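You operate a simulated robot arm through the tools that you are given. There is no shell and no other tool.

The job below is to be done with a simulated robot arm. You get a single attempt, and the scene is never put back.

JOB
Run the red connector's nut home in the black stand, then lift it out.
Fine: use the blue nut driver; driver and connector end standing where they stood. Set down upright: red connector, blue nut driver.

It is judged by the outcome, as a careful person would: the job done as asked, and still so three seconds after it is handed in. It fails if anything else is knocked over, pushed out of place, dropped, spilled or broken.

ROBOT AND FRAMES
A 7-joint arm with a two-finger parallel gripper, fixed in place. Base frame: the origin is on the floor under the middle of its stand, x ahead of it, y to its left, z up; the work surface is at about z = 900. Units: mm, degrees, N and s.
With the tool pointing down near the work surface it reaches from about 300 to 680 mm from the base axis. Its first joint turns from -66.0 to 66.0 degrees. Payload 1.57 kg.
The TCP is the grasp point between the finger pads, 30 mm short of the fingertips. In the tool frame z runs along the fingers and y along their closing line. The gripper opens to 110 mm. The fingers are 24 mm wide and 12 mm thick; the gripper's body (48 by 112 mm) begins 78 mm behind the TCP.
Orientation is that of the tool frame in the base frame, as a unit quaternion [x, y, z, w]. With the fingers straight down and closing along the base's y, the tool's x points along the base's -x, its y along +y and its z along -z.

CONTROLS
- The arm moves only by the tool apply_moves. Its argument "plan" is a list of rows, each a list of 7 numbers: the shift along the base's x, y, z in mm, then the turn, a rotation vector about the base's x, y, z in degrees, then the gripper command, from -1 (shut) to 1 (fully open), values between in proportion. In form: [[tx, ty, tz, wx, wy, wz, jaw], ...]. A call has 1 to 20 rows; each row shifts and turns the commanded pose from where the row before left it. Each row takes 0.2 s and may step no farther than 50 mm and 8.6 degrees from the row before; otherwise, or with a gripper value out of range, the whole call is refused. A pose out of reach is approached as far as the arm can. The call stops where the force on the tool passes 40 N (or 10 N more than at its start, if that is more) or the arm is blocked; 0.2 s more then pass. The fingers move at their own pace (about 108 mm/s each) and stop on an object; they squeeze with about 40 N. The grip force told is the motor's: it shows also when the fingers shut on nothing. Time passes only in rows, and 0.2 s behind the last, so rows that do not move let the fingers close. The reply holds the time, the measured pose of the TCP, the force on the tool along the base axes, the opening and the grip force, in the units named above and with some noise, with the torque about the TCP (base axes, N m) and any sound that the robot's microphone picked up.
- Cameras (640 x 400 px; columns grow to the right, rows downward): "scene" is fixed at [175.3, -401.7, 1408.7]; the picture's right is [0.67, -0.74, 0.00], its down [-0.39, -0.35, -0.85] and it looks along [0.63, 0.57, -0.52] (base axes); focal length 251 px, centre (320, 200). "wrist" rides on the gripper at [70, 16, -141] in the tool frame; the picture's right is [-0.23, 0.97, 0.00], its down [-0.86, -0.20, -0.48] and it looks along [-0.47, -0.11, 0.88] (tool axes); focal length 222 px, centre (320, 200). There is no depth. A picture from a camera that has moved, and an enlarged one, comes with that camera's place and axes in the base frame and with its lens.
- snapshot(camera): a new picture of that camera. The clock stands still meanwhile.
- enlarge(camera, box): a new picture of the part [left, top, right, bottom] of that camera's present view, enlarged. The clock stands still meanwhile.
- hand_in(): hands the job in; it is judged then, once.

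Nothing tells you positions but the pictures and the camera data. Unless the task says otherwise, let go and move clear before handing in.

The tools are called after "Call:" by a JSON object that holds its "fn" and its "kwargs". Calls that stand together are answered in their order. apply_moves: Moves the arm, as the interface text tells. Its arguments: {"type":"object","properties":{"plan":{"type":"array","items":{"type":"array","items":{"type":"number"}}}},"required":["plan"]} The other tools are called the same way: snapshot (camera) takes a picture; enlarge (camera, box) takes an enlarged picture of a part of a camera's view; hand_in () hands the job in.

At the start:

```text
t: 0.0
ee_pos: [353.0, -71.6, 1291.3]
orientation: [0.001, 1.0, 0.001, 0.0]
contact_force: [-0.7, 0.3, -0.2]
torque: [-0.01, 0.0, -0.01]
gripper_width: 110.0
gripper_force: 0.1
```

scene: 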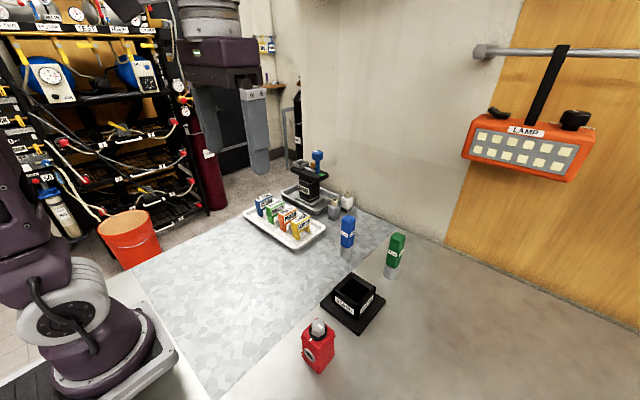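
wrist: 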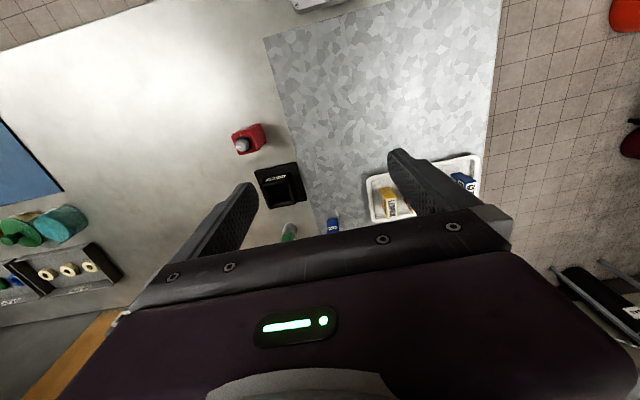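

I see a red connector at the front, a black open stand behind it, and blue and green drivers further back. I'll take closer pictures before I move anything.

Call:
{"fn": "enlarge", "kwargs": {"camera": "scene", "box": [280, 200, 440, 300]}}

Call:
{"fn": "enlarge", "kwargs": {"camera": "scene", "box": [260, 280, 420, 380]}}

Call:
{"fn": "enlarge", "kwargs": {"camera": "scene", "box": [230, 140, 390, 260]}}

Call:
{"fn": "enlarge", "kwargs": {"camera": "wrist", "box": [200, 100, 360, 250]}}

```text
4.00 times, centred on (360, 250) of scene
camera zoom: at [175.3, -401.7, 1408.7], right [0.67, -0.74, 0.0], down [-0.39, -0.35, -0.85], along [0.63, 0.57, -0.52], focal length 1003 px, centre (160, 0)
```

zoom: 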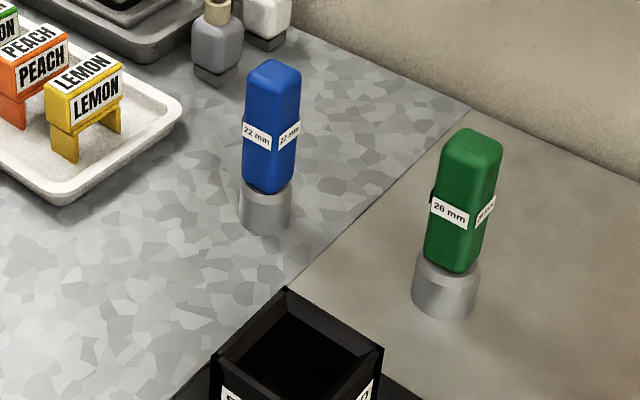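

```text
4.00 times, centred on (340, 330) of scene
camera zoom: at [175.3, -401.7, 1408.7], right [0.67, -0.74, 0.0], down [-0.39, -0.35, -0.85], along [0.63, 0.57, -0.52], focal length 1003 px, centre (240, -320)
```

zoom: 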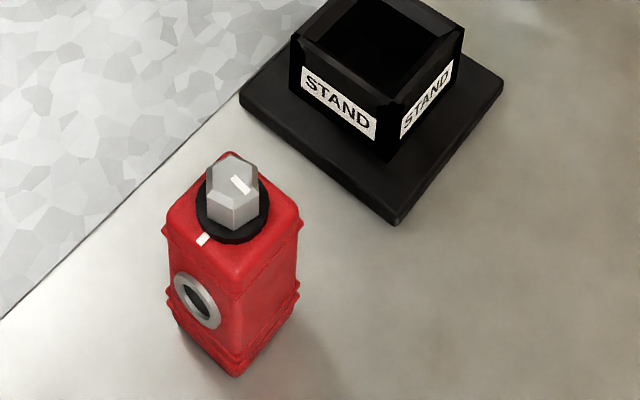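

```text
3.33 times, centred on (310, 200) of scene
camera zoom: at [175.3, -401.7, 1408.7], right [0.67, -0.74, 0.0], down [-0.39, -0.35, -0.85], along [0.63, 0.57, -0.52], focal length 836 px, centre (353, 200)
```

zoom: 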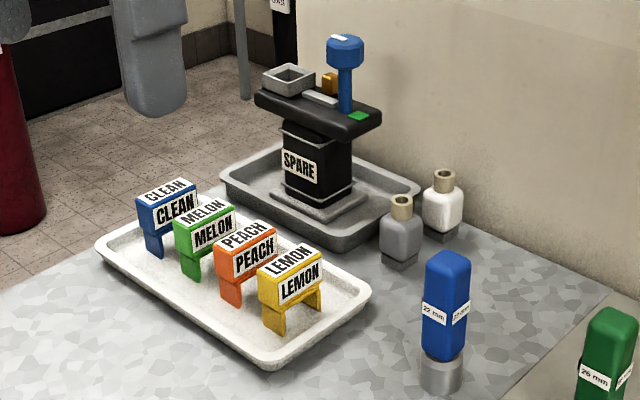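

```text
2.67 times, centred on (280, 175) of wrist
camera zoom: at [283.0, -56.8, 1432.7], right [0.23, 0.97, 0.0], down [0.86, -0.2, 0.48], along [0.47, -0.11, -0.88], focal length 592 px, centre (427, 267)
```

zoom: 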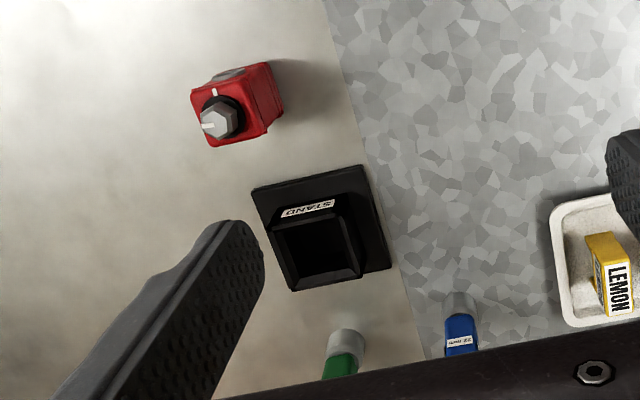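

The connector stands near (360, -230), the stand near (503, -209), the blue 22 mm driver near (618, -100) and the green 26 mm driver near (633, -232). I'll move the wrist camera closer, staying high, to measure them.

Call:
{"fn": "apply_moves", "kwargs": {"plan": [[24, -25, -10, 0, 0, 0, 1], [24, -25, -10, 0, 0, 0, 1], [24, -24, -10, 0, 0, 0, 1], [25, -24, -11, 0, 0, 0, 1], [0, 0, 0, 0, 0, 0, 1]]}}

Call:
{"fn": "snapshot", "kwargs": {"camera": "wrist"}}

Call:
{"fn": "enlarge", "kwargs": {"camera": "wrist", "box": [230, 20, 390, 120]}}

Call:
{"fn": "enlarge", "kwargs": {"camera": "wrist", "box": [240, 110, 400, 240]}}

```text
t: 1.2
ee_pos: [449.6, -170.8, 1248.1]
orientation: [0.0, 1.0, 0.0, 0.0]
contact_force: [0.0, 0.0, 0.0]
torque: [0.01, 0.01, 0.0]
gripper_width: 110.1
gripper_force: 0.0
```

```text
taken
camera wrist: at [379.7, -154.9, 1390.6], right [0.23, 0.97, 0.0], down [0.86, -0.2, 0.48], along [0.47, -0.11, -0.88], focal length 222 px, centre (320, 200)
```

wrist: 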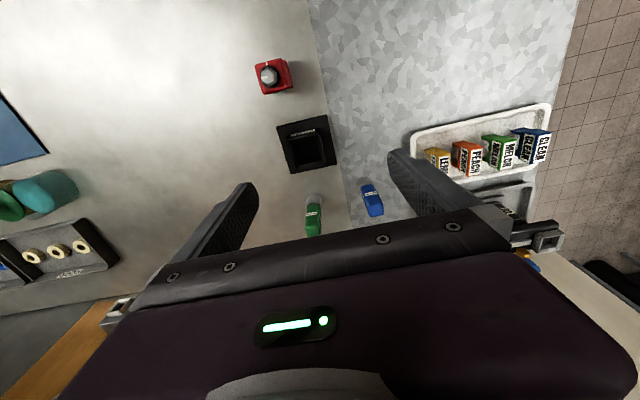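

```text
4.00 times, centred on (310, 70) of wrist
camera zoom: at [379.7, -154.9, 1390.6], right [0.23, 0.97, 0.0], down [0.86, -0.2, 0.48], along [0.47, -0.11, -0.88], focal length 888 px, centre (360, 720)
```

zoom: 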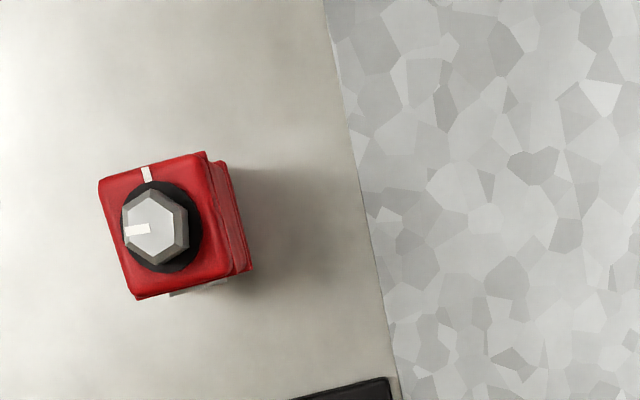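

```text
3.08 times, centred on (320, 175) of wrist
camera zoom: at [379.7, -154.9, 1390.6], right [0.23, 0.97, 0.0], down [0.86, -0.2, 0.48], along [0.47, -0.11, -0.88], focal length 684 px, centre (320, 277)
```

zoom: 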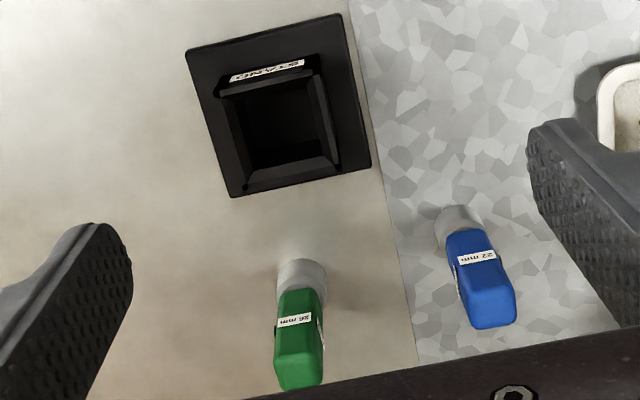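

The connector's top is about 43 mm square at (360, -228). The nut's mark points to -y and the body mark to -x, so a quarter turn clockwise would align them. Next I'll enlarge the well, the connector and the driver for exact sizes.

Call:
{"fn": "enlarge", "kwargs": {"camera": "wrist", "box": [275, 110, 345, 180]}}

Call:
{"fn": "enlarge", "kwargs": {"camera": "wrist", "box": [245, 50, 305, 100]}}

Call:
{"fn": "enlarge", "kwargs": {"camera": "wrist", "box": [340, 170, 400, 220]}}

Call:
{"fn": "enlarge", "kwargs": {"camera": "scene", "box": [290, 310, 350, 380]}}

Call:
{"fn": "enlarge", "kwargs": {"camera": "scene", "box": [315, 260, 390, 340]}}

Call:
{"fn": "enlarge", "kwargs": {"camera": "scene", "box": [330, 205, 370, 265]}}

```text
5.71 times, centred on (310, 145) of wrist
camera zoom: at [379.7, -154.9, 1390.6], right [0.23, 0.97, 0.0], down [0.86, -0.2, 0.48], along [0.47, -0.11, -0.88], focal length 1269 px, centre (377, 514)
```

zoom: 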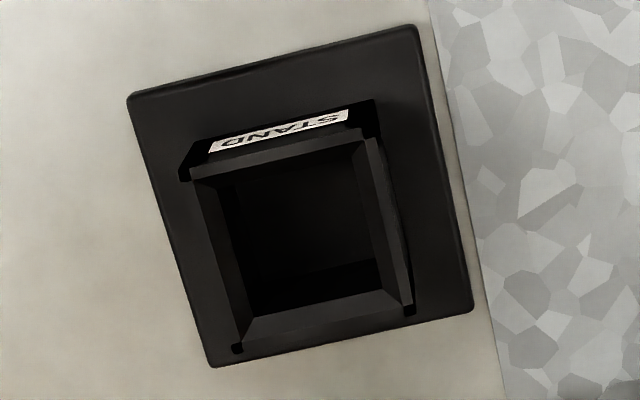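

```text
8.00 times, centred on (275, 75) of wrist
camera zoom: at [379.7, -154.9, 1390.6], right [0.23, 0.97, 0.0], down [0.86, -0.2, 0.48], along [0.47, -0.11, -0.88], focal length 1777 px, centre (680, 1200)
```

zoom: 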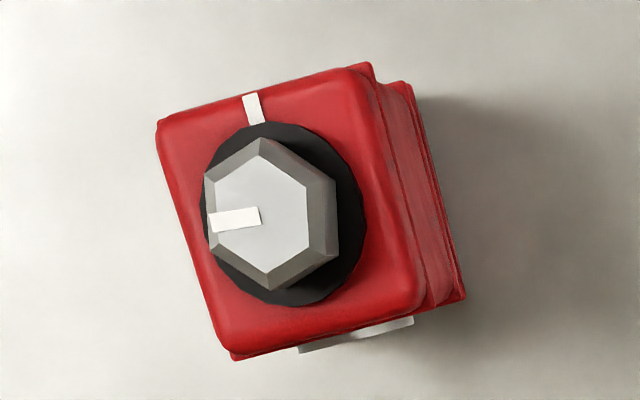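

```text
8.00 times, centred on (370, 195) of wrist
camera zoom: at [379.7, -154.9, 1390.6], right [0.23, 0.97, 0.0], down [0.86, -0.2, 0.48], along [0.47, -0.11, -0.88], focal length 1777 px, centre (-80, 240)
```

zoom: 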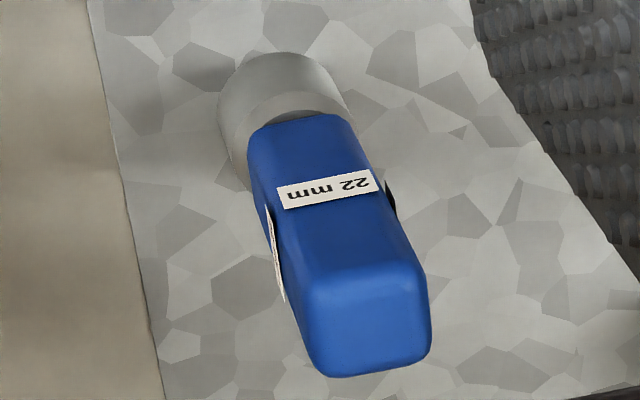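

```text
5.71 times, centred on (320, 345) of scene
camera zoom: at [175.4, -401.7, 1408.7], right [0.67, -0.74, 0.0], down [-0.39, -0.35, -0.85], along [0.63, 0.57, -0.52], focal length 1433 px, centre (320, -629)
```

zoom: 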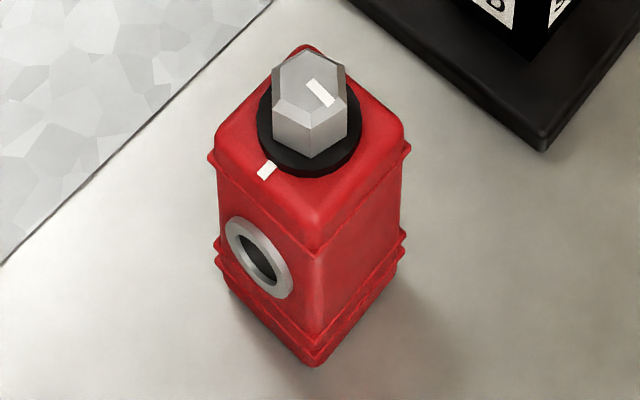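

```text
5.00 times, centred on (352, 300) of scene
camera zoom: at [175.4, -401.7, 1408.7], right [0.67, -0.74, 0.0], down [-0.39, -0.35, -0.85], along [0.63, 0.57, -0.52], focal length 1254 px, centre (158, -300)
```

zoom: 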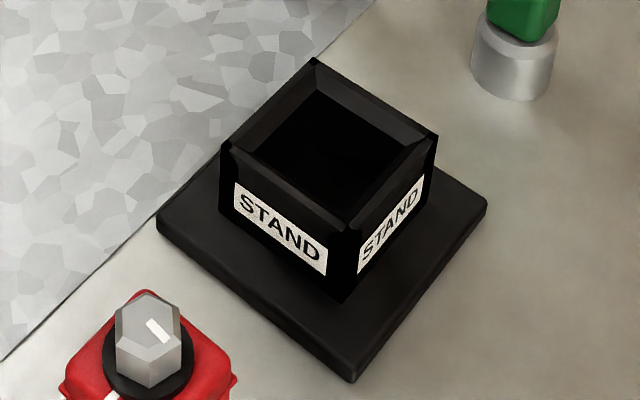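

```text
6.67 times, centred on (350, 235) of scene
camera zoom: at [175.4, -401.7, 1408.7], right [0.67, -0.74, 0.0], down [-0.39, -0.35, -0.85], along [0.63, 0.57, -0.52], focal length 1672 px, centre (120, -33)
```

zoom: 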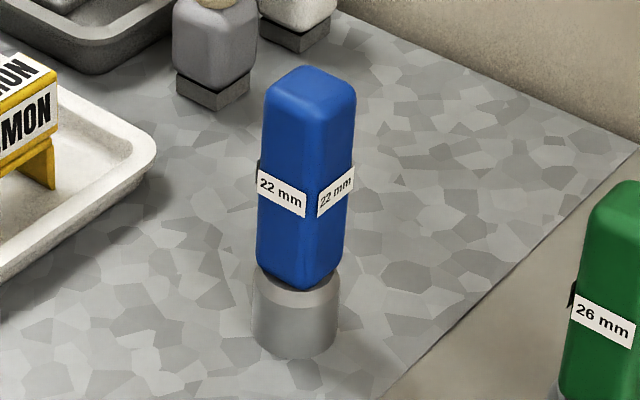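

The stand's well is about 48 mm square inside, centred near (499, -210), with a chamfered rim at about z = 961. Nothing has been touched yet. Next I'll hover above the connector and check alignment before grasping.

Call:
{"fn": "apply_moves", "kwargs": {"plan": [[-30, -19, -40, 0, 0, 0, 1], [-30, -19, -30, 0, 0, 0, 1], [-30, -20, -30, 0, 0, 0, 1], [0, 0, -38, 0, 0, 0, 1], [0, 0, 0, 0, 0, 0, 1]]}}

Call:
{"fn": "snapshot", "kwargs": {"camera": "wrist"}}

Call:
{"fn": "enlarge", "kwargs": {"camera": "wrist", "box": [260, 90, 380, 190]}}

Call:
{"fn": "snapshot", "kwargs": {"camera": "scene"}}

```text
refused: row 1 steps farther than a row can; nothing moved
```

```text
taken
camera wrist: at [379.7, -154.9, 1390.6], right [0.23, 0.97, 0.0], down [0.86, -0.2, 0.48], along [0.47, -0.11, -0.88], focal length 222 px, centre (320, 200)
```

wrist: 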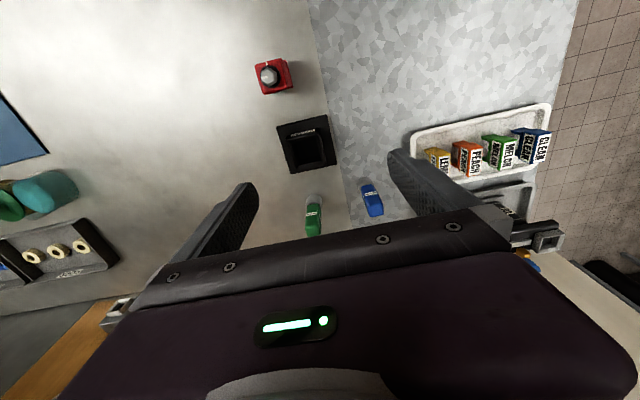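

```text
4.00 times, centred on (320, 140) of wrist
camera zoom: at [379.7, -154.9, 1390.6], right [0.23, 0.97, 0.0], down [0.86, -0.2, 0.48], along [0.47, -0.11, -0.88], focal length 888 px, centre (320, 440)
```

zoom: 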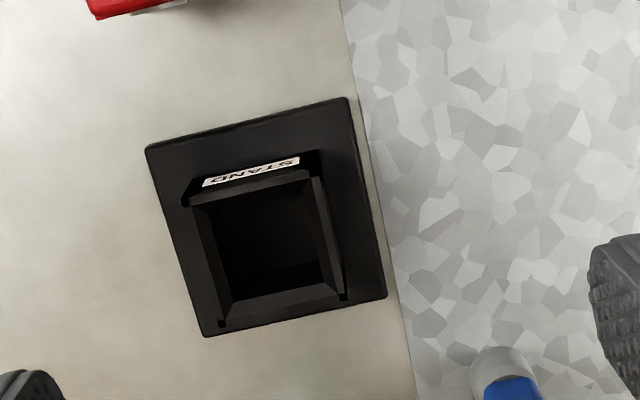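

```text
taken
```

scene: 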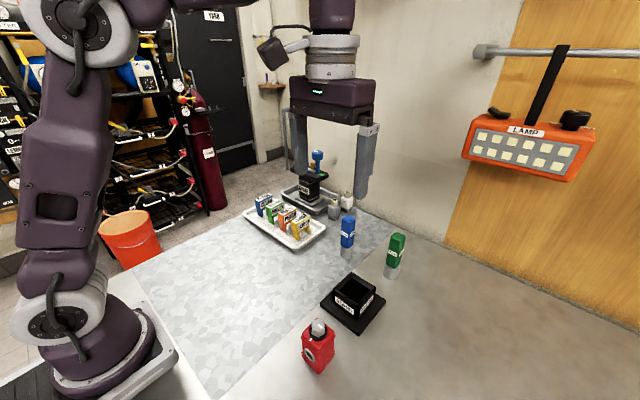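

That call was refused because its first row stepped too far, so nothing moved. I'll repeat it with smaller rows to hover above the connector at about (360, -228).

Call:
{"fn": "apply_moves", "kwargs": {"plan": [[-23, -14, -28, 0, 0, 0, 1], [-23, -14, -28, 0, 0, 0, 1], [-22, -15, -28, 0, 0, 0, 1], [-22, -15, -28, 0, 0, 0, 1], [0, 0, -26, 0, 0, 0, 1], [0, 0, 0, 0, 0, 0, 1]]}}

Call:
{"fn": "snapshot", "kwargs": {"camera": "wrist"}}

Call:
{"fn": "enlarge", "kwargs": {"camera": "wrist", "box": [260, 90, 380, 190]}}

Call:
{"fn": "snapshot", "kwargs": {"camera": "scene"}}

```text
t: 2.6
ee_pos: [358.7, -228.7, 1108.9]
orientation: [0.0, 1.0, 0.0, 0.0]
contact_force: [-0.4, 0.2, -0.9]
torque: [-0.01, 0.0, 0.02]
gripper_width: 110.0
gripper_force: 0.1
```

```text
taken
camera wrist: at [288.7, -212.5, 1251.9], right [0.23, 0.97, 0.0], down [0.86, -0.2, 0.48], along [0.47, -0.11, -0.88], focal length 222 px, centre (320, 200)
```

wrist: 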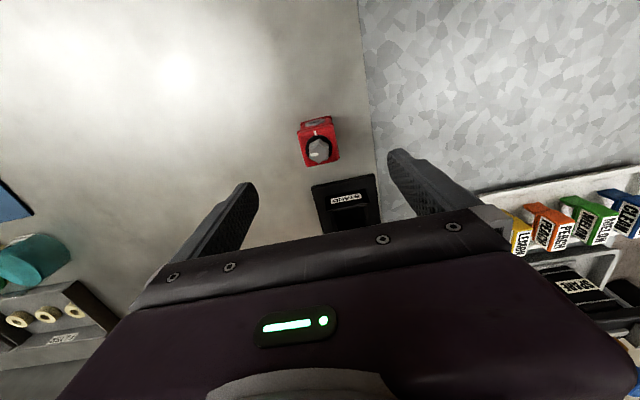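

```text
4.00 times, centred on (320, 140) of wrist
camera zoom: at [288.7, -212.5, 1251.9], right [0.23, 0.97, 0.0], down [0.86, -0.2, 0.48], along [0.47, -0.11, -0.88], focal length 888 px, centre (320, 440)
```

zoom: 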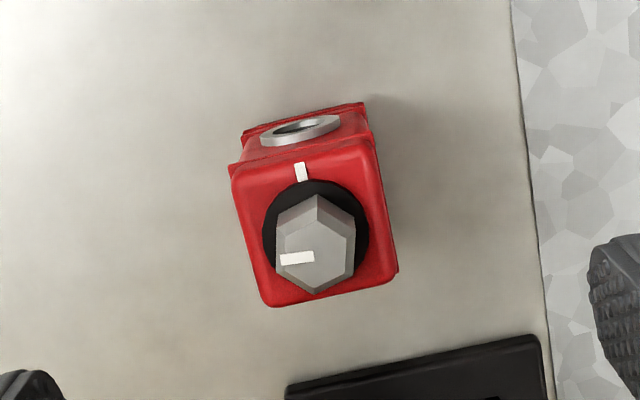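

```text
taken
```

scene: 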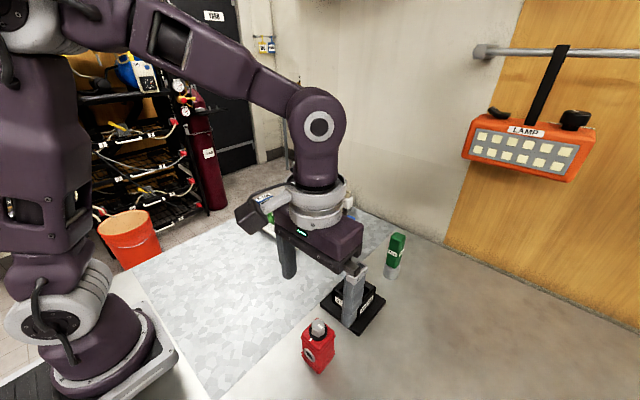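

The gripper hovers centred over the connector, whose silver port faces -x, so closing along y on the plain sides is right. I'll descend in small rows to about z = 993 with the fingers still open.

Call:
{"fn": "apply_moves", "kwargs": {"plan": [[0.5, 0, -30, 0, 0, 0, 0.6], [0, 0, -30, 0, 0, 0, 0.4], [0, 0, -25, 0, 0, 0, 0.3], [0, 0, -15, 0, 0, 0, 0.2], [0, 0, -10, 0, 0, 0, 0.2], [0, 0, 0, 0, 0, 0, 0.2], [0, 0, 0, 0, 0, 0, 0.2]]}}

Call:
{"fn": "enlarge", "kwargs": {"camera": "scene", "box": [270, 270, 380, 380]}}

Call:
{"fn": "snapshot", "kwargs": {"camera": "wrist"}}

```text
t: 4.2
ee_pos: [361.2, -228.3, 1001.6]
orientation: [-0.001, 1.0, 0.0, 0.001]
contact_force: [0.8, -0.3, 0.1]
torque: [-0.03, -0.01, -0.02]
gripper_width: 66.0
gripper_force: 0.1
```

```text
3.64 times, centred on (325, 325) of scene
camera zoom: at [175.3, -401.7, 1408.7], right [0.67, -0.74, 0.0], down [-0.39, -0.35, -0.85], along [0.63, 0.57, -0.52], focal length 912 px, centre (302, -254)
```

zoom: 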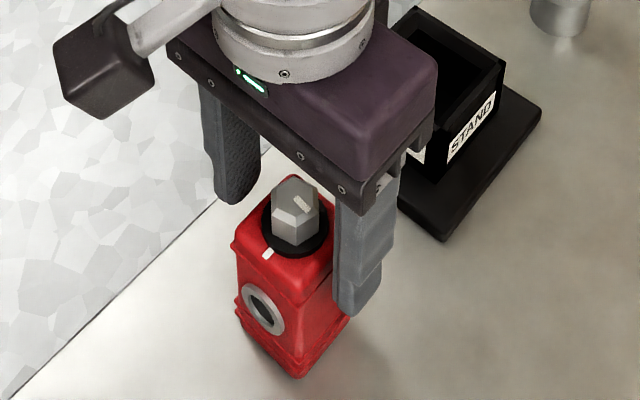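

```text
taken
camera wrist: at [290.8, -212.5, 1143.3], right [0.23, 0.97, 0.0], down [0.86, -0.2, 0.48], along [0.47, -0.11, -0.88], focal length 222 px, centre (320, 200)
```

wrist: 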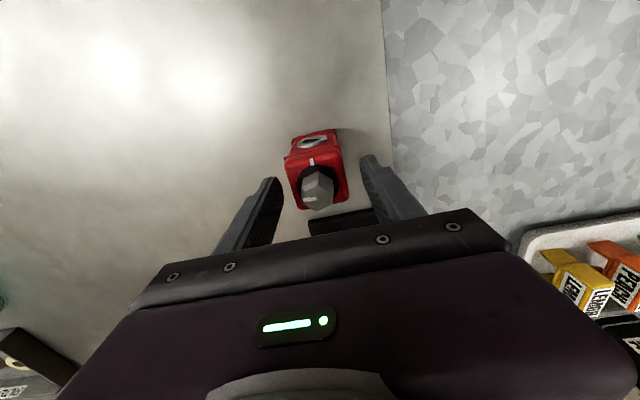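

The fingers straddle the connector with clearance on both sides. I'll take one closer look at centring before closing.

Call:
{"fn": "enlarge", "kwargs": {"camera": "wrist", "box": [260, 115, 380, 215]}}

```text
4.00 times, centred on (320, 165) of wrist
camera zoom: at [290.8, -212.5, 1143.3], right [0.23, 0.97, 0.0], down [0.86, -0.2, 0.48], along [0.47, -0.11, -0.88], focal length 888 px, centre (320, 340)
```

zoom: 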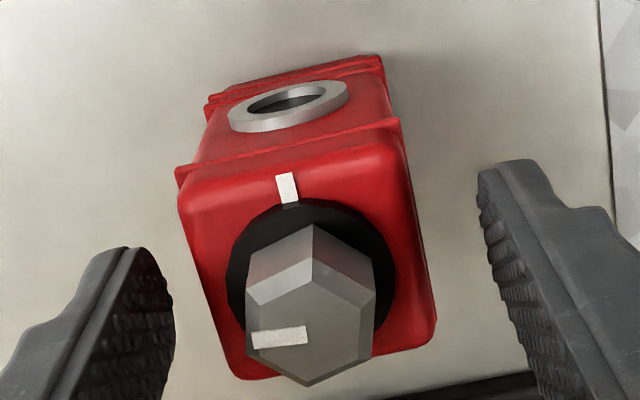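

The connector is centred in y and within about a millimetre in x. I'll lower to z ≈ 993 and close the fingers on it.

Call:
{"fn": "apply_moves", "kwargs": {"plan": [[-1.5, -0.5, -9, 0, 0, 0, 0.2], [0, 0, 0, 0, 0, 0, -0.1], [0, 0, 0, 0, 0, 0, -0.5], [0, 0, 0, 0, 0, 0, -1], [0, 0, 0, 0, 0, 0, -1]]}}

Call:
{"fn": "enlarge", "kwargs": {"camera": "scene", "box": [270, 270, 380, 380]}}

```text
t: 5.4
ee_pos: [358.6, -229.0, 993.4]
orientation: [0.0, 1.0, 0.0, 0.0]
contact_force: [0.2, 0.1, 0.8]
torque: [-0.02, -0.05, 0.01]
gripper_width: 43.7
gripper_force: 40.1
```

```text
3.64 times, centred on (325, 325) of scene
camera zoom: at [175.4, -401.7, 1408.7], right [0.67, -0.74, 0.0], down [-0.39, -0.35, -0.85], along [0.63, 0.57, -0.52], focal length 912 px, centre (302, -254)
```

zoom: 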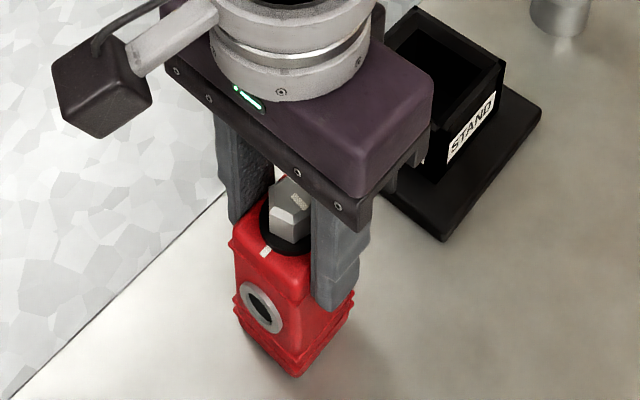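

The grip holds at 43.7 mm with 40 N. I'll lift the connector straight up, clear of everything, and look at it.

Call:
{"fn": "apply_moves", "kwargs": {"plan": [[0, 0, 10, 0, 0, 0, -1], [0, 0, 25, 0, 0, 0, -1], [0, 0, 35, 0, 0, 0, -1], [0, 0, 35, 0, 0, 0, -1], [0, 0, 0, 0, 0, 0, -1], [0, 0, 0, 0, 0, 0, -1]]}}

Call:
{"fn": "enlarge", "kwargs": {"camera": "scene", "box": [250, 210, 400, 340]}}

Call:
{"fn": "snapshot", "kwargs": {"camera": "wrist"}}

```text
t: 6.8
ee_pos: [358.7, -229.3, 1099.7]
orientation: [0.001, 1.0, 0.001, 0.0]
contact_force: [-0.3, -0.5, -2.3]
torque: [-0.01, 0.0, 0.03]
gripper_width: 43.1
gripper_force: 40.1
```

```text
3.08 times, centred on (325, 275) of scene
camera zoom: at [175.4, -401.7, 1408.7], right [0.67, -0.74, 0.0], down [-0.39, -0.35, -0.85], along [0.63, 0.57, -0.52], focal length 772 px, centre (305, -31)
```

zoom: 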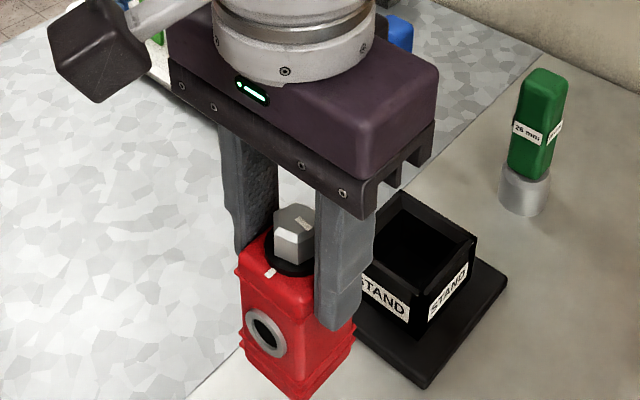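

```text
taken
camera wrist: at [288.5, -213.6, 1241.8], right [0.23, 0.97, 0.0], down [0.86, -0.2, 0.48], along [0.47, -0.11, -0.88], focal length 222 px, centre (320, 200)
```

wrist: 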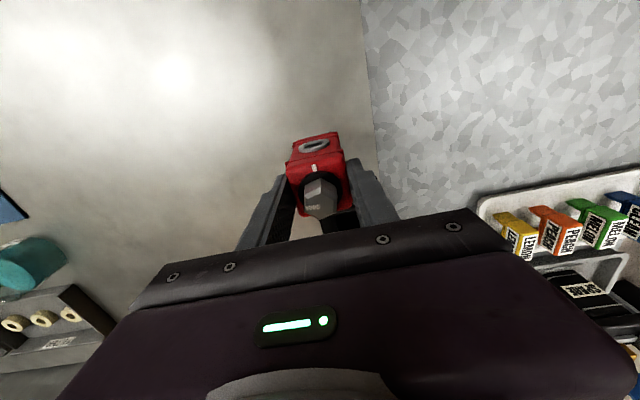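

The connector is held straight, with its bottom at about z = 1005. I'll carry it over the well at that height, clear of the rim.

Call:
{"fn": "apply_moves", "kwargs": {"plan": [[25, 3.5, 0, 0, 0, 0, -1], [35, 4.5, 0, 0, 0, 0, -1], [35, 4.5, 0, 0, 0, 0, -1], [30, 4, 0, 0, 0, 0, -1], [14.6, 1.9, 0, 0, 0, 0, -1], [0, 0, 0, 0, 0, 0, -1], [0, 0, 0, 0, 0, 0, -1]]}}

Call:
{"fn": "enlarge", "kwargs": {"camera": "scene", "box": [290, 200, 420, 340]}}

Call:
{"fn": "enlarge", "kwargs": {"camera": "wrist", "box": [250, 100, 400, 230]}}

```text
t: 8.4
ee_pos: [499.3, -210.8, 1099.0]
orientation: [0.0, 1.0, 0.0, 0.0]
contact_force: [-0.2, -0.6, -1.0]
torque: [-0.02, 0.02, 0.01]
gripper_width: 43.1
gripper_force: 40.7
```

```text
2.86 times, centred on (355, 270) of scene
camera zoom: at [175.4, -401.7, 1408.7], right [0.67, -0.74, 0.0], down [-0.39, -0.35, -0.85], along [0.63, 0.57, -0.52], focal length 717 px, centre (220, 0)
```

zoom: 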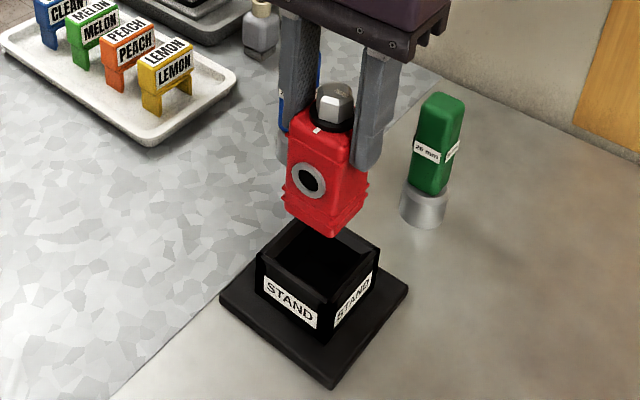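

```text
3.08 times, centred on (325, 165) of wrist
camera zoom: at [427.9, -194.5, 1239.9], right [0.23, 0.97, 0.0], down [0.86, -0.2, 0.48], along [0.47, -0.11, -0.88], focal length 684 px, centre (305, 308)
```

zoom: 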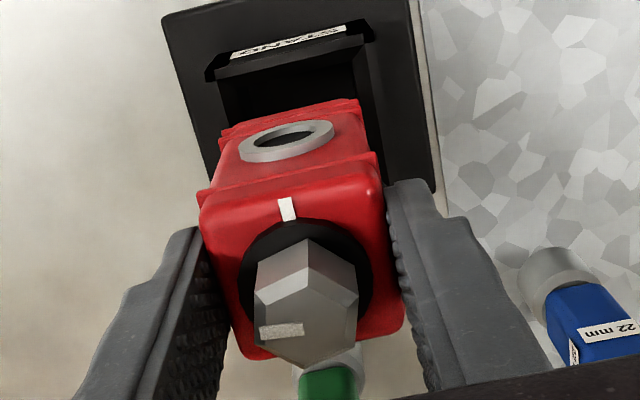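

The connector is above the well and lines up within about a millimetre. I'll lower it slowly into the chamfered opening and watch the force.

Call:
{"fn": "apply_moves", "kwargs": {"plan": [[-0.3, 0.2, -20, 0, 0, 0, -1], [0, 0, -15, 0, 0, 0, -1], [0, 0, -6, 0, 0, 0, -1], [0, 0, 0, 0, 0, 0, -1]]}}

Call:
{"fn": "enlarge", "kwargs": {"camera": "scene", "box": [310, 220, 410, 340]}}

Call:
{"fn": "enlarge", "kwargs": {"camera": "wrist", "box": [250, 100, 400, 230]}}

```text
t: 9.4
ee_pos: [498.8, -209.0, 1056.8]
orientation: [0.0, 1.0, 0.0, 0.0]
contact_force: [0.6, 0.6, -1.9]
torque: [0.0, -0.03, 0.01]
gripper_width: 43.0
gripper_force: 40.5
```

```text
3.33 times, centred on (360, 280) of scene
camera zoom: at [175.4, -401.7, 1408.7], right [0.67, -0.74, 0.0], down [-0.39, -0.35, -0.85], along [0.63, 0.57, -0.52], focal length 836 px, centre (187, -67)
```

zoom: 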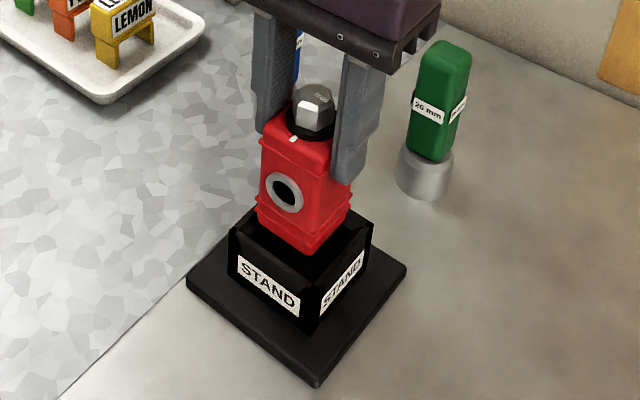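

```text
3.08 times, centred on (325, 165) of wrist
camera zoom: at [427.9, -193.7, 1198.4], right [0.23, 0.97, 0.0], down [0.86, -0.2, 0.48], along [0.47, -0.11, -0.88], focal length 684 px, centre (305, 308)
```

zoom: 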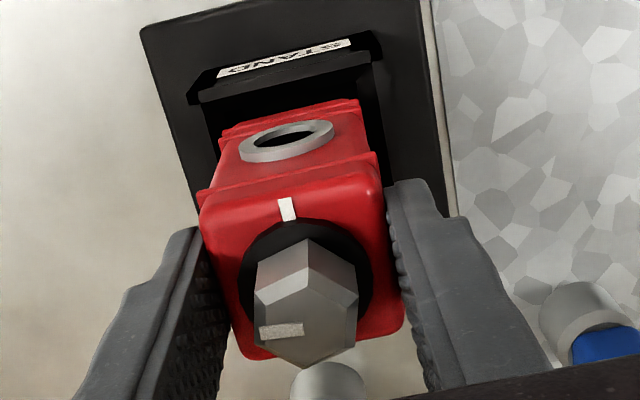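

No contact force yet, and the bottom is just at the rim, inside the chamfer's outline. I'll lower further in small steps.

Call:
{"fn": "apply_moves", "kwargs": {"plan": [[0, 0, -4, 0, 0, 0, -1], [0, 0, -4, 0, 0, 0, -1], [0, 0, -4, 0, 0, 0, -1], [0, 0, 0, 0, 0, 0, -1]]}}

Call:
{"fn": "enlarge", "kwargs": {"camera": "scene", "box": [310, 220, 410, 340]}}

Call:
{"fn": "enlarge", "kwargs": {"camera": "wrist", "box": [260, 100, 380, 190]}}

```text
t: 10.4
ee_pos: [498.2, -211.2, 1045.1]
orientation: [0.0, 1.0, 0.0, 0.0]
contact_force: [0.8, -0.2, -1.8]
torque: [0.0, -0.01, 0.03]
gripper_width: 43.2
gripper_force: 39.7
```

```text
3.33 times, centred on (360, 280) of scene
camera zoom: at [175.4, -401.7, 1408.7], right [0.67, -0.74, 0.0], down [-0.39, -0.35, -0.85], along [0.63, 0.57, -0.52], focal length 836 px, centre (187, -67)
```

zoom: 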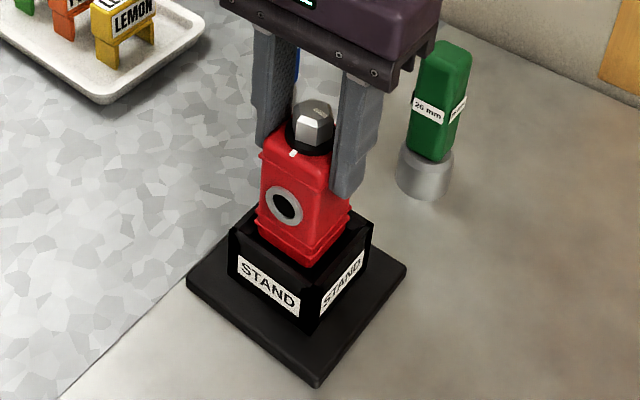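

```text
4.44 times, centred on (320, 145) of wrist
camera zoom: at [428.1, -194.2, 1186.6], right [0.23, 0.97, 0.0], down [0.86, -0.2, 0.48], along [0.47, -0.11, -0.88], focal length 987 px, centre (320, 444)
```

zoom: 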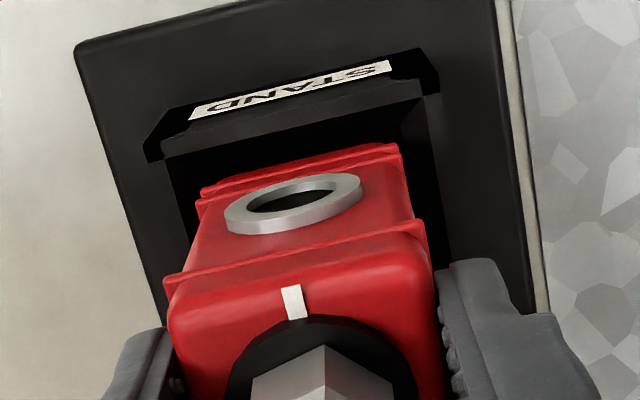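

It is still free of contact and evenly centred left and right. I'll keep lowering.

Call:
{"fn": "apply_moves", "kwargs": {"plan": [[0, 0, -4, 0, 0, 0, -1], [0, 0, -4, 0, 0, 0, -1], [0, 0, -4, 0, 0, 0, -1], [0, 0, 0, 0, 0, 0, -1]]}}

Call:
{"fn": "enlarge", "kwargs": {"camera": "wrist", "box": [260, 100, 380, 190]}}

```text
t: 11.4
ee_pos: [497.4, -209.8, 1033.2]
orientation: [0.0, 1.0, 0.0, 0.001]
contact_force: [-0.3, -0.6, -1.9]
torque: [0.04, 0.01, 0.03]
gripper_width: 43.0
gripper_force: 40.6
```

```text
4.44 times, centred on (320, 145) of wrist
camera zoom: at [428.1, -193.9, 1174.6], right [0.23, 0.97, 0.0], down [0.86, -0.2, 0.48], along [0.47, -0.11, -0.88], focal length 987 px, centre (320, 444)
```

zoom: 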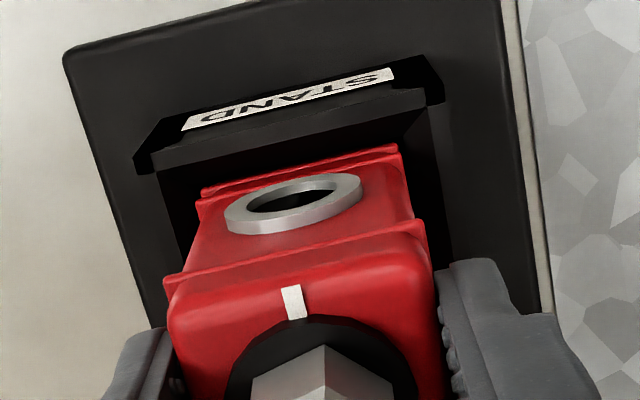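

The bottom is about 20 mm inside and still free. The side port ring is next to pass the rim, so I'll go on in 3 mm steps.

Call:
{"fn": "apply_moves", "kwargs": {"plan": [[0, 0, -3, 0, 0, 0, -1], [0, 0, -3, 0, 0, 0, -1], [0, 0, -3, 0, 0, 0, -1], [0, 0, 0, 0, 0, 0, -1]]}}

Call:
{"fn": "enlarge", "kwargs": {"camera": "wrist", "box": [260, 100, 380, 190]}}

Call:
{"fn": "enlarge", "kwargs": {"camera": "scene", "box": [310, 220, 410, 340]}}

```text
t: 12.4
ee_pos: [498.7, -209.9, 1023.8]
orientation: [0.0, 1.0, 0.0, 0.0]
contact_force: [0.5, 0.4, -0.6]
torque: [0.0, -0.01, 0.0]
gripper_width: 43.4
gripper_force: 39.8
```

```text
4.44 times, centred on (320, 145) of wrist
camera zoom: at [428.1, -194.5, 1164.9], right [0.23, 0.97, 0.0], down [0.86, -0.2, 0.48], along [0.47, -0.11, -0.88], focal length 987 px, centre (320, 444)
```

zoom: 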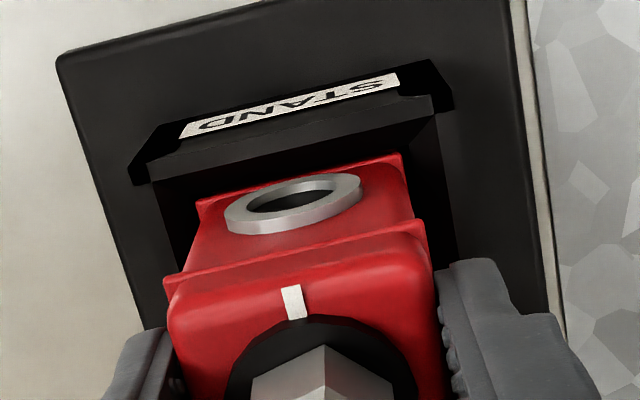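

```text
3.33 times, centred on (360, 280) of scene
camera zoom: at [175.4, -401.7, 1408.7], right [0.67, -0.74, 0.0], down [-0.39, -0.35, -0.85], along [0.63, 0.57, -0.52], focal length 836 px, centre (187, -67)
```

zoom: 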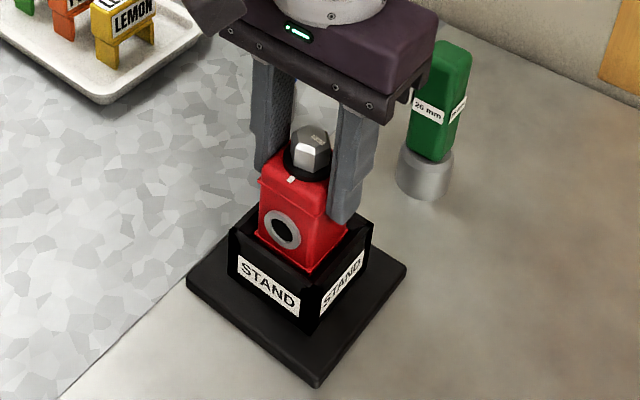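

There is no significant force, and the bottom is at about z = 930. I'll keep lowering in small steps.

Call:
{"fn": "apply_moves", "kwargs": {"plan": [[0, 0, -3, 0, 0, 0, -1], [0, 0, -3, 0, 0, 0, -1], [0, 0, 0, 0, 0, 0, -1]]}}

Call:
{"fn": "enlarge", "kwargs": {"camera": "wrist", "box": [260, 100, 380, 190]}}

```text
t: 13.2
ee_pos: [498.3, -211.0, 1016.8]
orientation: [0.0, 1.0, 0.0, 0.0]
contact_force: [-1.2, -0.2, -1.5]
torque: [-0.01, -0.02, -0.01]
gripper_width: 43.1
gripper_force: 39.3
```

```text
4.44 times, centred on (320, 145) of wrist
camera zoom: at [428.2, -195.0, 1159.3], right [0.23, 0.97, 0.0], down [0.86, -0.2, 0.48], along [0.47, -0.11, -0.88], focal length 987 px, centre (320, 444)
```

zoom: 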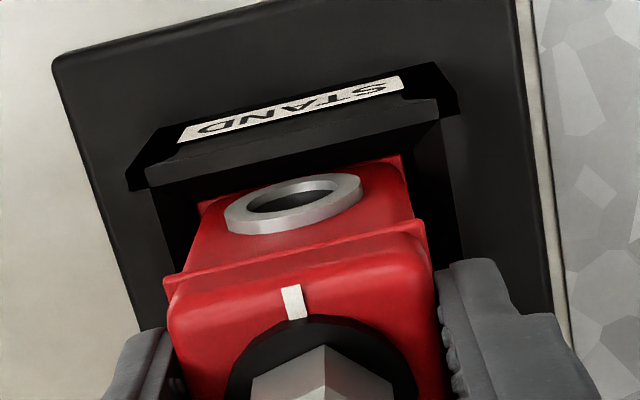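

The connector is still sliding down freely, with its bottom at about z = 925. I'll continue down toward the floor of the well.

Call:
{"fn": "apply_moves", "kwargs": {"plan": [[0, 0, -3, 0, 0, 0, -1], [0, 0, -3, 0, 0, 0, -1], [0, 0, 0, 0, 0, 0, -1]]}}

Call:
{"fn": "enlarge", "kwargs": {"camera": "wrist", "box": [260, 100, 380, 190]}}

Call:
{"fn": "enlarge", "kwargs": {"camera": "scene", "box": [310, 220, 410, 340]}}

```text
t: 14.0
ee_pos: [498.7, -212.1, 1012.0]
orientation: [0.0, 1.0, 0.0, 0.0]
contact_force: [-0.1, 0.0, -1.0]
torque: [-0.01, -0.02, -0.01]
gripper_width: 43.2
gripper_force: 39.9
```

```text
4.44 times, centred on (320, 145) of wrist
camera zoom: at [427.8, -194.9, 1152.8], right [0.23, 0.97, 0.0], down [0.86, -0.2, 0.48], along [0.47, -0.11, -0.88], focal length 987 px, centre (320, 444)
```

zoom: 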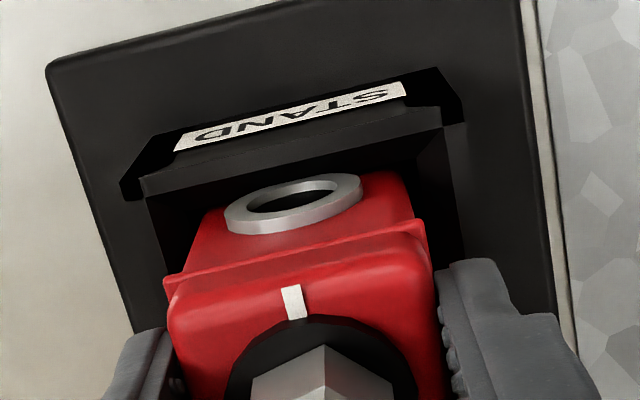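

```text
3.33 times, centred on (360, 280) of scene
camera zoom: at [175.4, -401.7, 1408.7], right [0.67, -0.74, 0.0], down [-0.39, -0.35, -0.85], along [0.63, 0.57, -0.52], focal length 836 px, centre (187, -67)
```

zoom: 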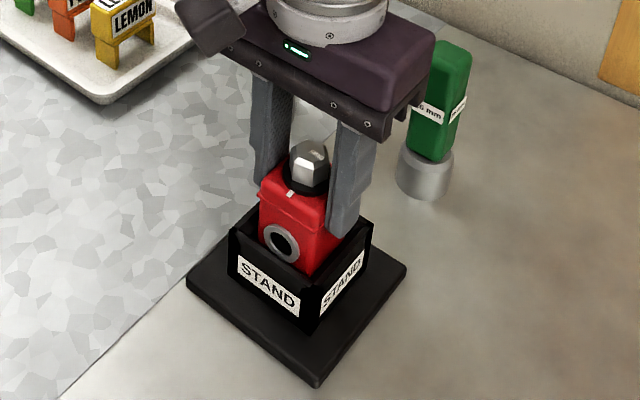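

The fingertips are about 20 mm above the rim and the connector is still not on the floor. I'll go on down gently.

Call:
{"fn": "apply_moves", "kwargs": {"plan": [[0, 0, -2, 0, 0, 0, -1], [0, 0, -2, 0, 0, 0, -1], [0, 0, 0, 0, 0, 0, -1]]}}

```text
t: 14.8
ee_pos: [499.2, -211.2, 1007.3]
orientation: [-0.001, 1.0, -0.001, 0.0]
contact_force: [-0.7, 0.4, -1.2]
torque: [0.03, -0.02, 0.02]
gripper_width: 43.1
gripper_force: 40.2
```

No contact yet at TCP z ≈ 1008, so I'll lower in 2 mm steps.

Call:
{"fn": "apply_moves", "kwargs": {"plan": [[0, 0, -2, 0, 0, 0, -1], [0, 0, -1.5, 0, 0, 0, -1], [0, 0, 0, 0, 0, 0, -1]]}}

Call:
{"fn": "enlarge", "kwargs": {"camera": "scene", "box": [310, 220, 410, 340]}}

```text
t: 15.6
ee_pos: [497.8, -211.9, 1005.9]
orientation: [0.0, 1.0, -0.001, 0.001]
contact_force: [-2.0, 0.9, 22.1]
torque: [0.28, 0.31, 0.01]
gripper_width: 43.2
gripper_force: 40.6
```

```text
3.33 times, centred on (360, 280) of scene
camera zoom: at [174.9, -401.5, 1408.8], right [0.67, -0.74, 0.0], down [-0.39, -0.35, -0.85], along [0.63, 0.57, -0.52], focal length 836 px, centre (187, -67)
```

zoom: 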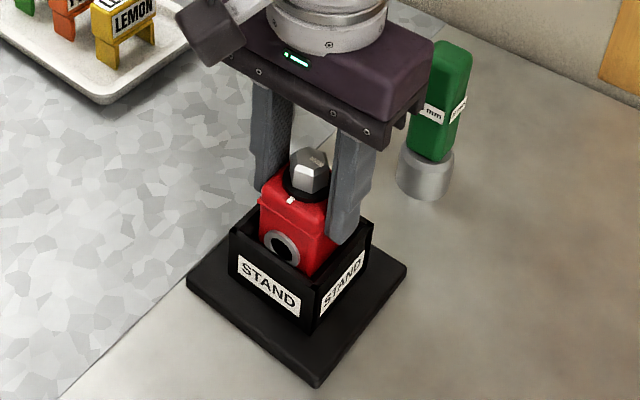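

There is 22 N of contact with the bottom at about z = 912, which matches the plate top, so the connector is on the well's floor. I'll relieve the pressure slightly and then open the fingers.

Call:
{"fn": "apply_moves", "kwargs": {"plan": [[0, 0, 0.8, 0, 0, 0, -1], [0, 0, 0, 0, 0, 0, -1], [0, 0, 0, 0, 0, 0, -0.1], [0, 0, 0, 0, 0, 0, 0.1], [0, 0, 0, 0, 0, 0, 0.2], [0, 0, 0, 0, 0, 0, 0.2]]}}

Call:
{"fn": "enlarge", "kwargs": {"camera": "scene", "box": [310, 220, 410, 340]}}

Call:
{"fn": "enlarge", "kwargs": {"camera": "wrist", "box": [240, 90, 400, 210]}}

```text
t: 17.0
ee_pos: [497.2, -211.4, 1005.1]
orientation: [-0.001, 1.0, 0.0, -0.001]
contact_force: [0.6, -0.3, 0.2]
torque: [0.03, 0.01, -0.02]
gripper_width: 65.8
gripper_force: 0.1
```

```text
3.33 times, centred on (360, 280) of scene
camera zoom: at [175.3, -401.7, 1408.7], right [0.67, -0.74, 0.0], down [-0.39, -0.35, -0.85], along [0.63, 0.57, -0.52], focal length 836 px, centre (187, -67)
```

zoom: 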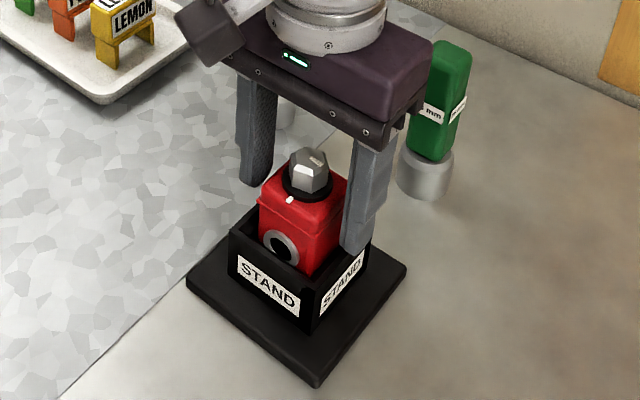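

```text
3.33 times, centred on (320, 150) of wrist
camera zoom: at [427.9, -194.8, 1146.5], right [0.23, 0.97, 0.0], down [0.86, -0.2, 0.48], along [0.47, -0.11, -0.88], focal length 740 px, centre (320, 367)
```

zoom: 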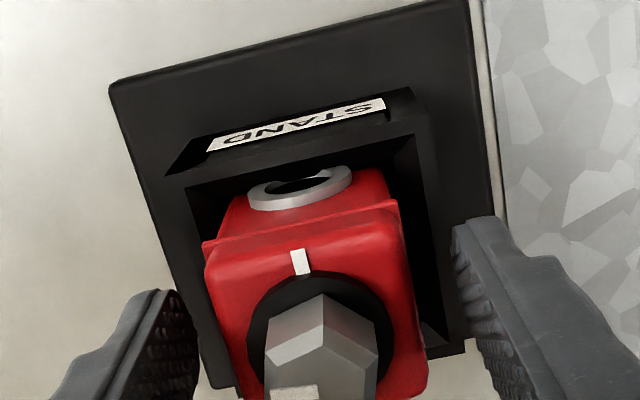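

The connector stands upright in the well. I'll rise straight up and look down on it to locate the nut precisely.

Call:
{"fn": "apply_moves", "kwargs": {"plan": [[0, 0, 15, 0, 0, 0, 0.2], [0, 0, 30, 0, 0, 0, 0.3], [0, 0, 40, 0, 0, 0, 0.5], [0, 0, 45, 0, 0, 0, 1], [0, 0, 40, 0, 0, 0, 1], [0, 0, 0, 0, 0, 0, 1], [0, 0, 0, 0, 0, 0, 1]]}}

Call:
{"fn": "snapshot", "kwargs": {"camera": "wrist"}}

Call:
{"fn": "enlarge", "kwargs": {"camera": "wrist", "box": [270, 110, 370, 190]}}

Call:
{"fn": "enlarge", "kwargs": {"camera": "scene", "box": [310, 220, 410, 340]}}

```text
t: 18.6
ee_pos: [499.9, -211.3, 1174.9]
orientation: [-0.001, 1.0, 0.0, 0.0]
contact_force: [0.5, 0.4, -0.2]
torque: [-0.03, 0.0, 0.0]
gripper_width: 110.1
gripper_force: 0.0
```

```text
taken
camera wrist: at [429.5, -195.1, 1317.5], right [0.23, 0.97, 0.0], down [0.86, -0.2, 0.48], along [0.47, -0.11, -0.88], focal length 222 px, centre (320, 200)
```

wrist: 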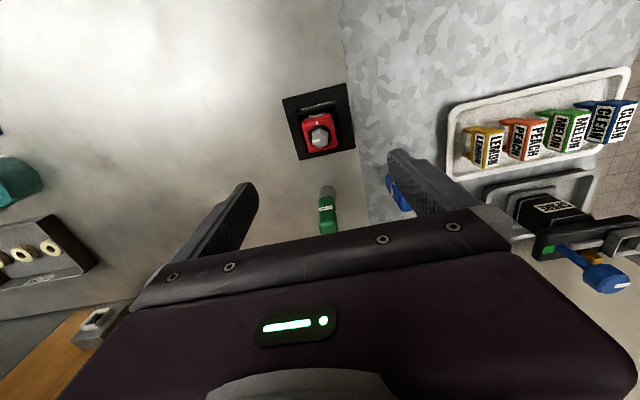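

```text
5.00 times, centred on (320, 150) of wrist
camera zoom: at [429.5, -195.1, 1317.5], right [0.23, 0.97, 0.0], down [0.86, -0.2, 0.48], along [0.47, -0.11, -0.88], focal length 1111 px, centre (320, 450)
```

zoom: 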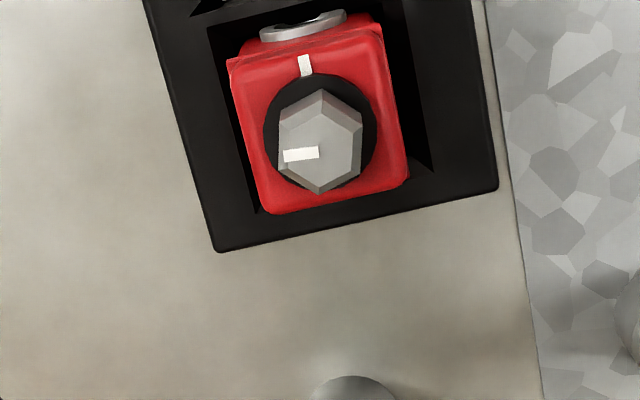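

```text
3.33 times, centred on (360, 280) of scene
camera zoom: at [175.3, -401.7, 1408.7], right [0.67, -0.74, 0.0], down [-0.39, -0.35, -0.85], along [0.63, 0.57, -0.52], focal length 836 px, centre (187, -67)
```

zoom: 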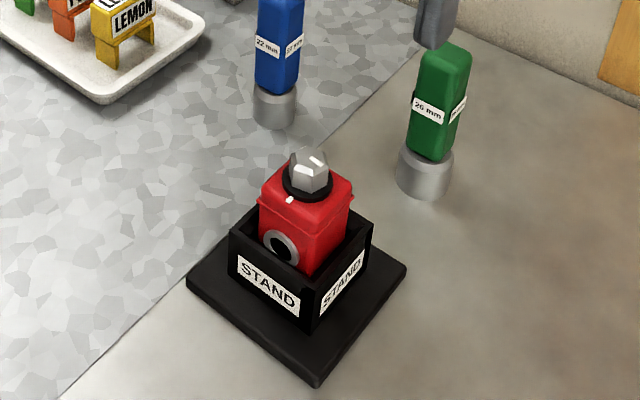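

The nut centre is at about (498.4, -211) with its top near z = 1023. Next I'll move the open gripper above the blue driver and check its position.

Call:
{"fn": "apply_moves", "kwargs": {"plan": [[24, 22, -5, 0, 0, 0, 1], [30, 28, -10, 0, 0, 0, 1], [30, 28, -10, 0, 0, 0, 1], [24, 22, -15, 0, 0, 0, 1], [11, 11, -15, 0, 0, 0, 1], [0, 0, 0, 0, 0, 0, 1], [0, 0, 0, 0, 0, 0, 1]]}}

Call:
{"fn": "snapshot", "kwargs": {"camera": "wrist"}}

Call:
{"fn": "enlarge", "kwargs": {"camera": "wrist", "box": [260, 110, 380, 200]}}

Call:
{"fn": "snapshot", "kwargs": {"camera": "scene"}}

```text
t: 20.2
ee_pos: [617.9, -100.6, 1119.2]
orientation: [-0.001, 1.0, 0.0, 0.0]
contact_force: [-1.0, 0.0, 0.1]
torque: [0.03, -0.01, 0.01]
gripper_width: 110.2
gripper_force: 0.1
```

```text
taken
camera wrist: at [547.4, -84.6, 1262.4], right [0.23, 0.97, 0.0], down [0.86, -0.2, 0.48], along [0.47, -0.11, -0.88], focal length 222 px, centre (320, 200)
```

wrist: 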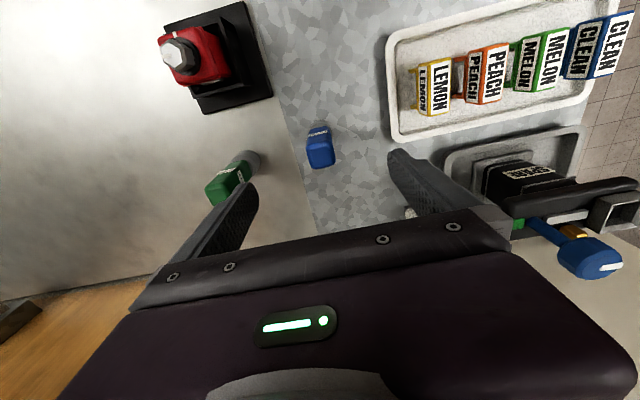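

```text
4.44 times, centred on (320, 155) of wrist
camera zoom: at [547.4, -84.6, 1262.4], right [0.23, 0.97, 0.0], down [0.86, -0.2, 0.48], along [0.47, -0.11, -0.88], focal length 987 px, centre (320, 400)
```

zoom: 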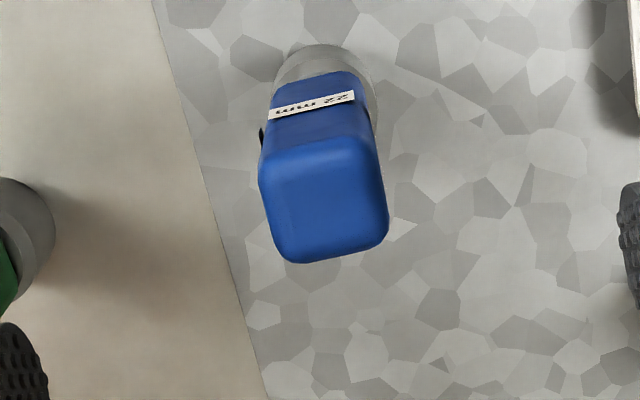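

```text
taken
```

scene: 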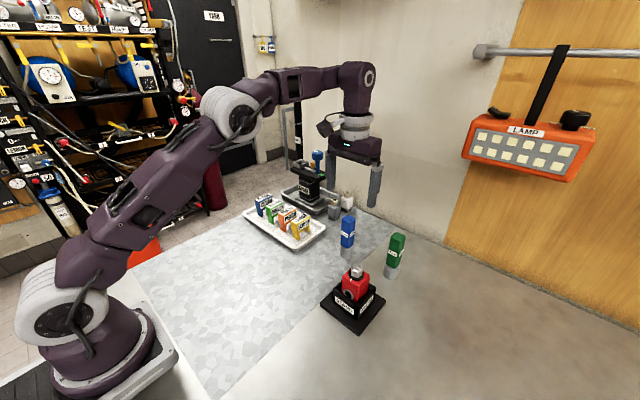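

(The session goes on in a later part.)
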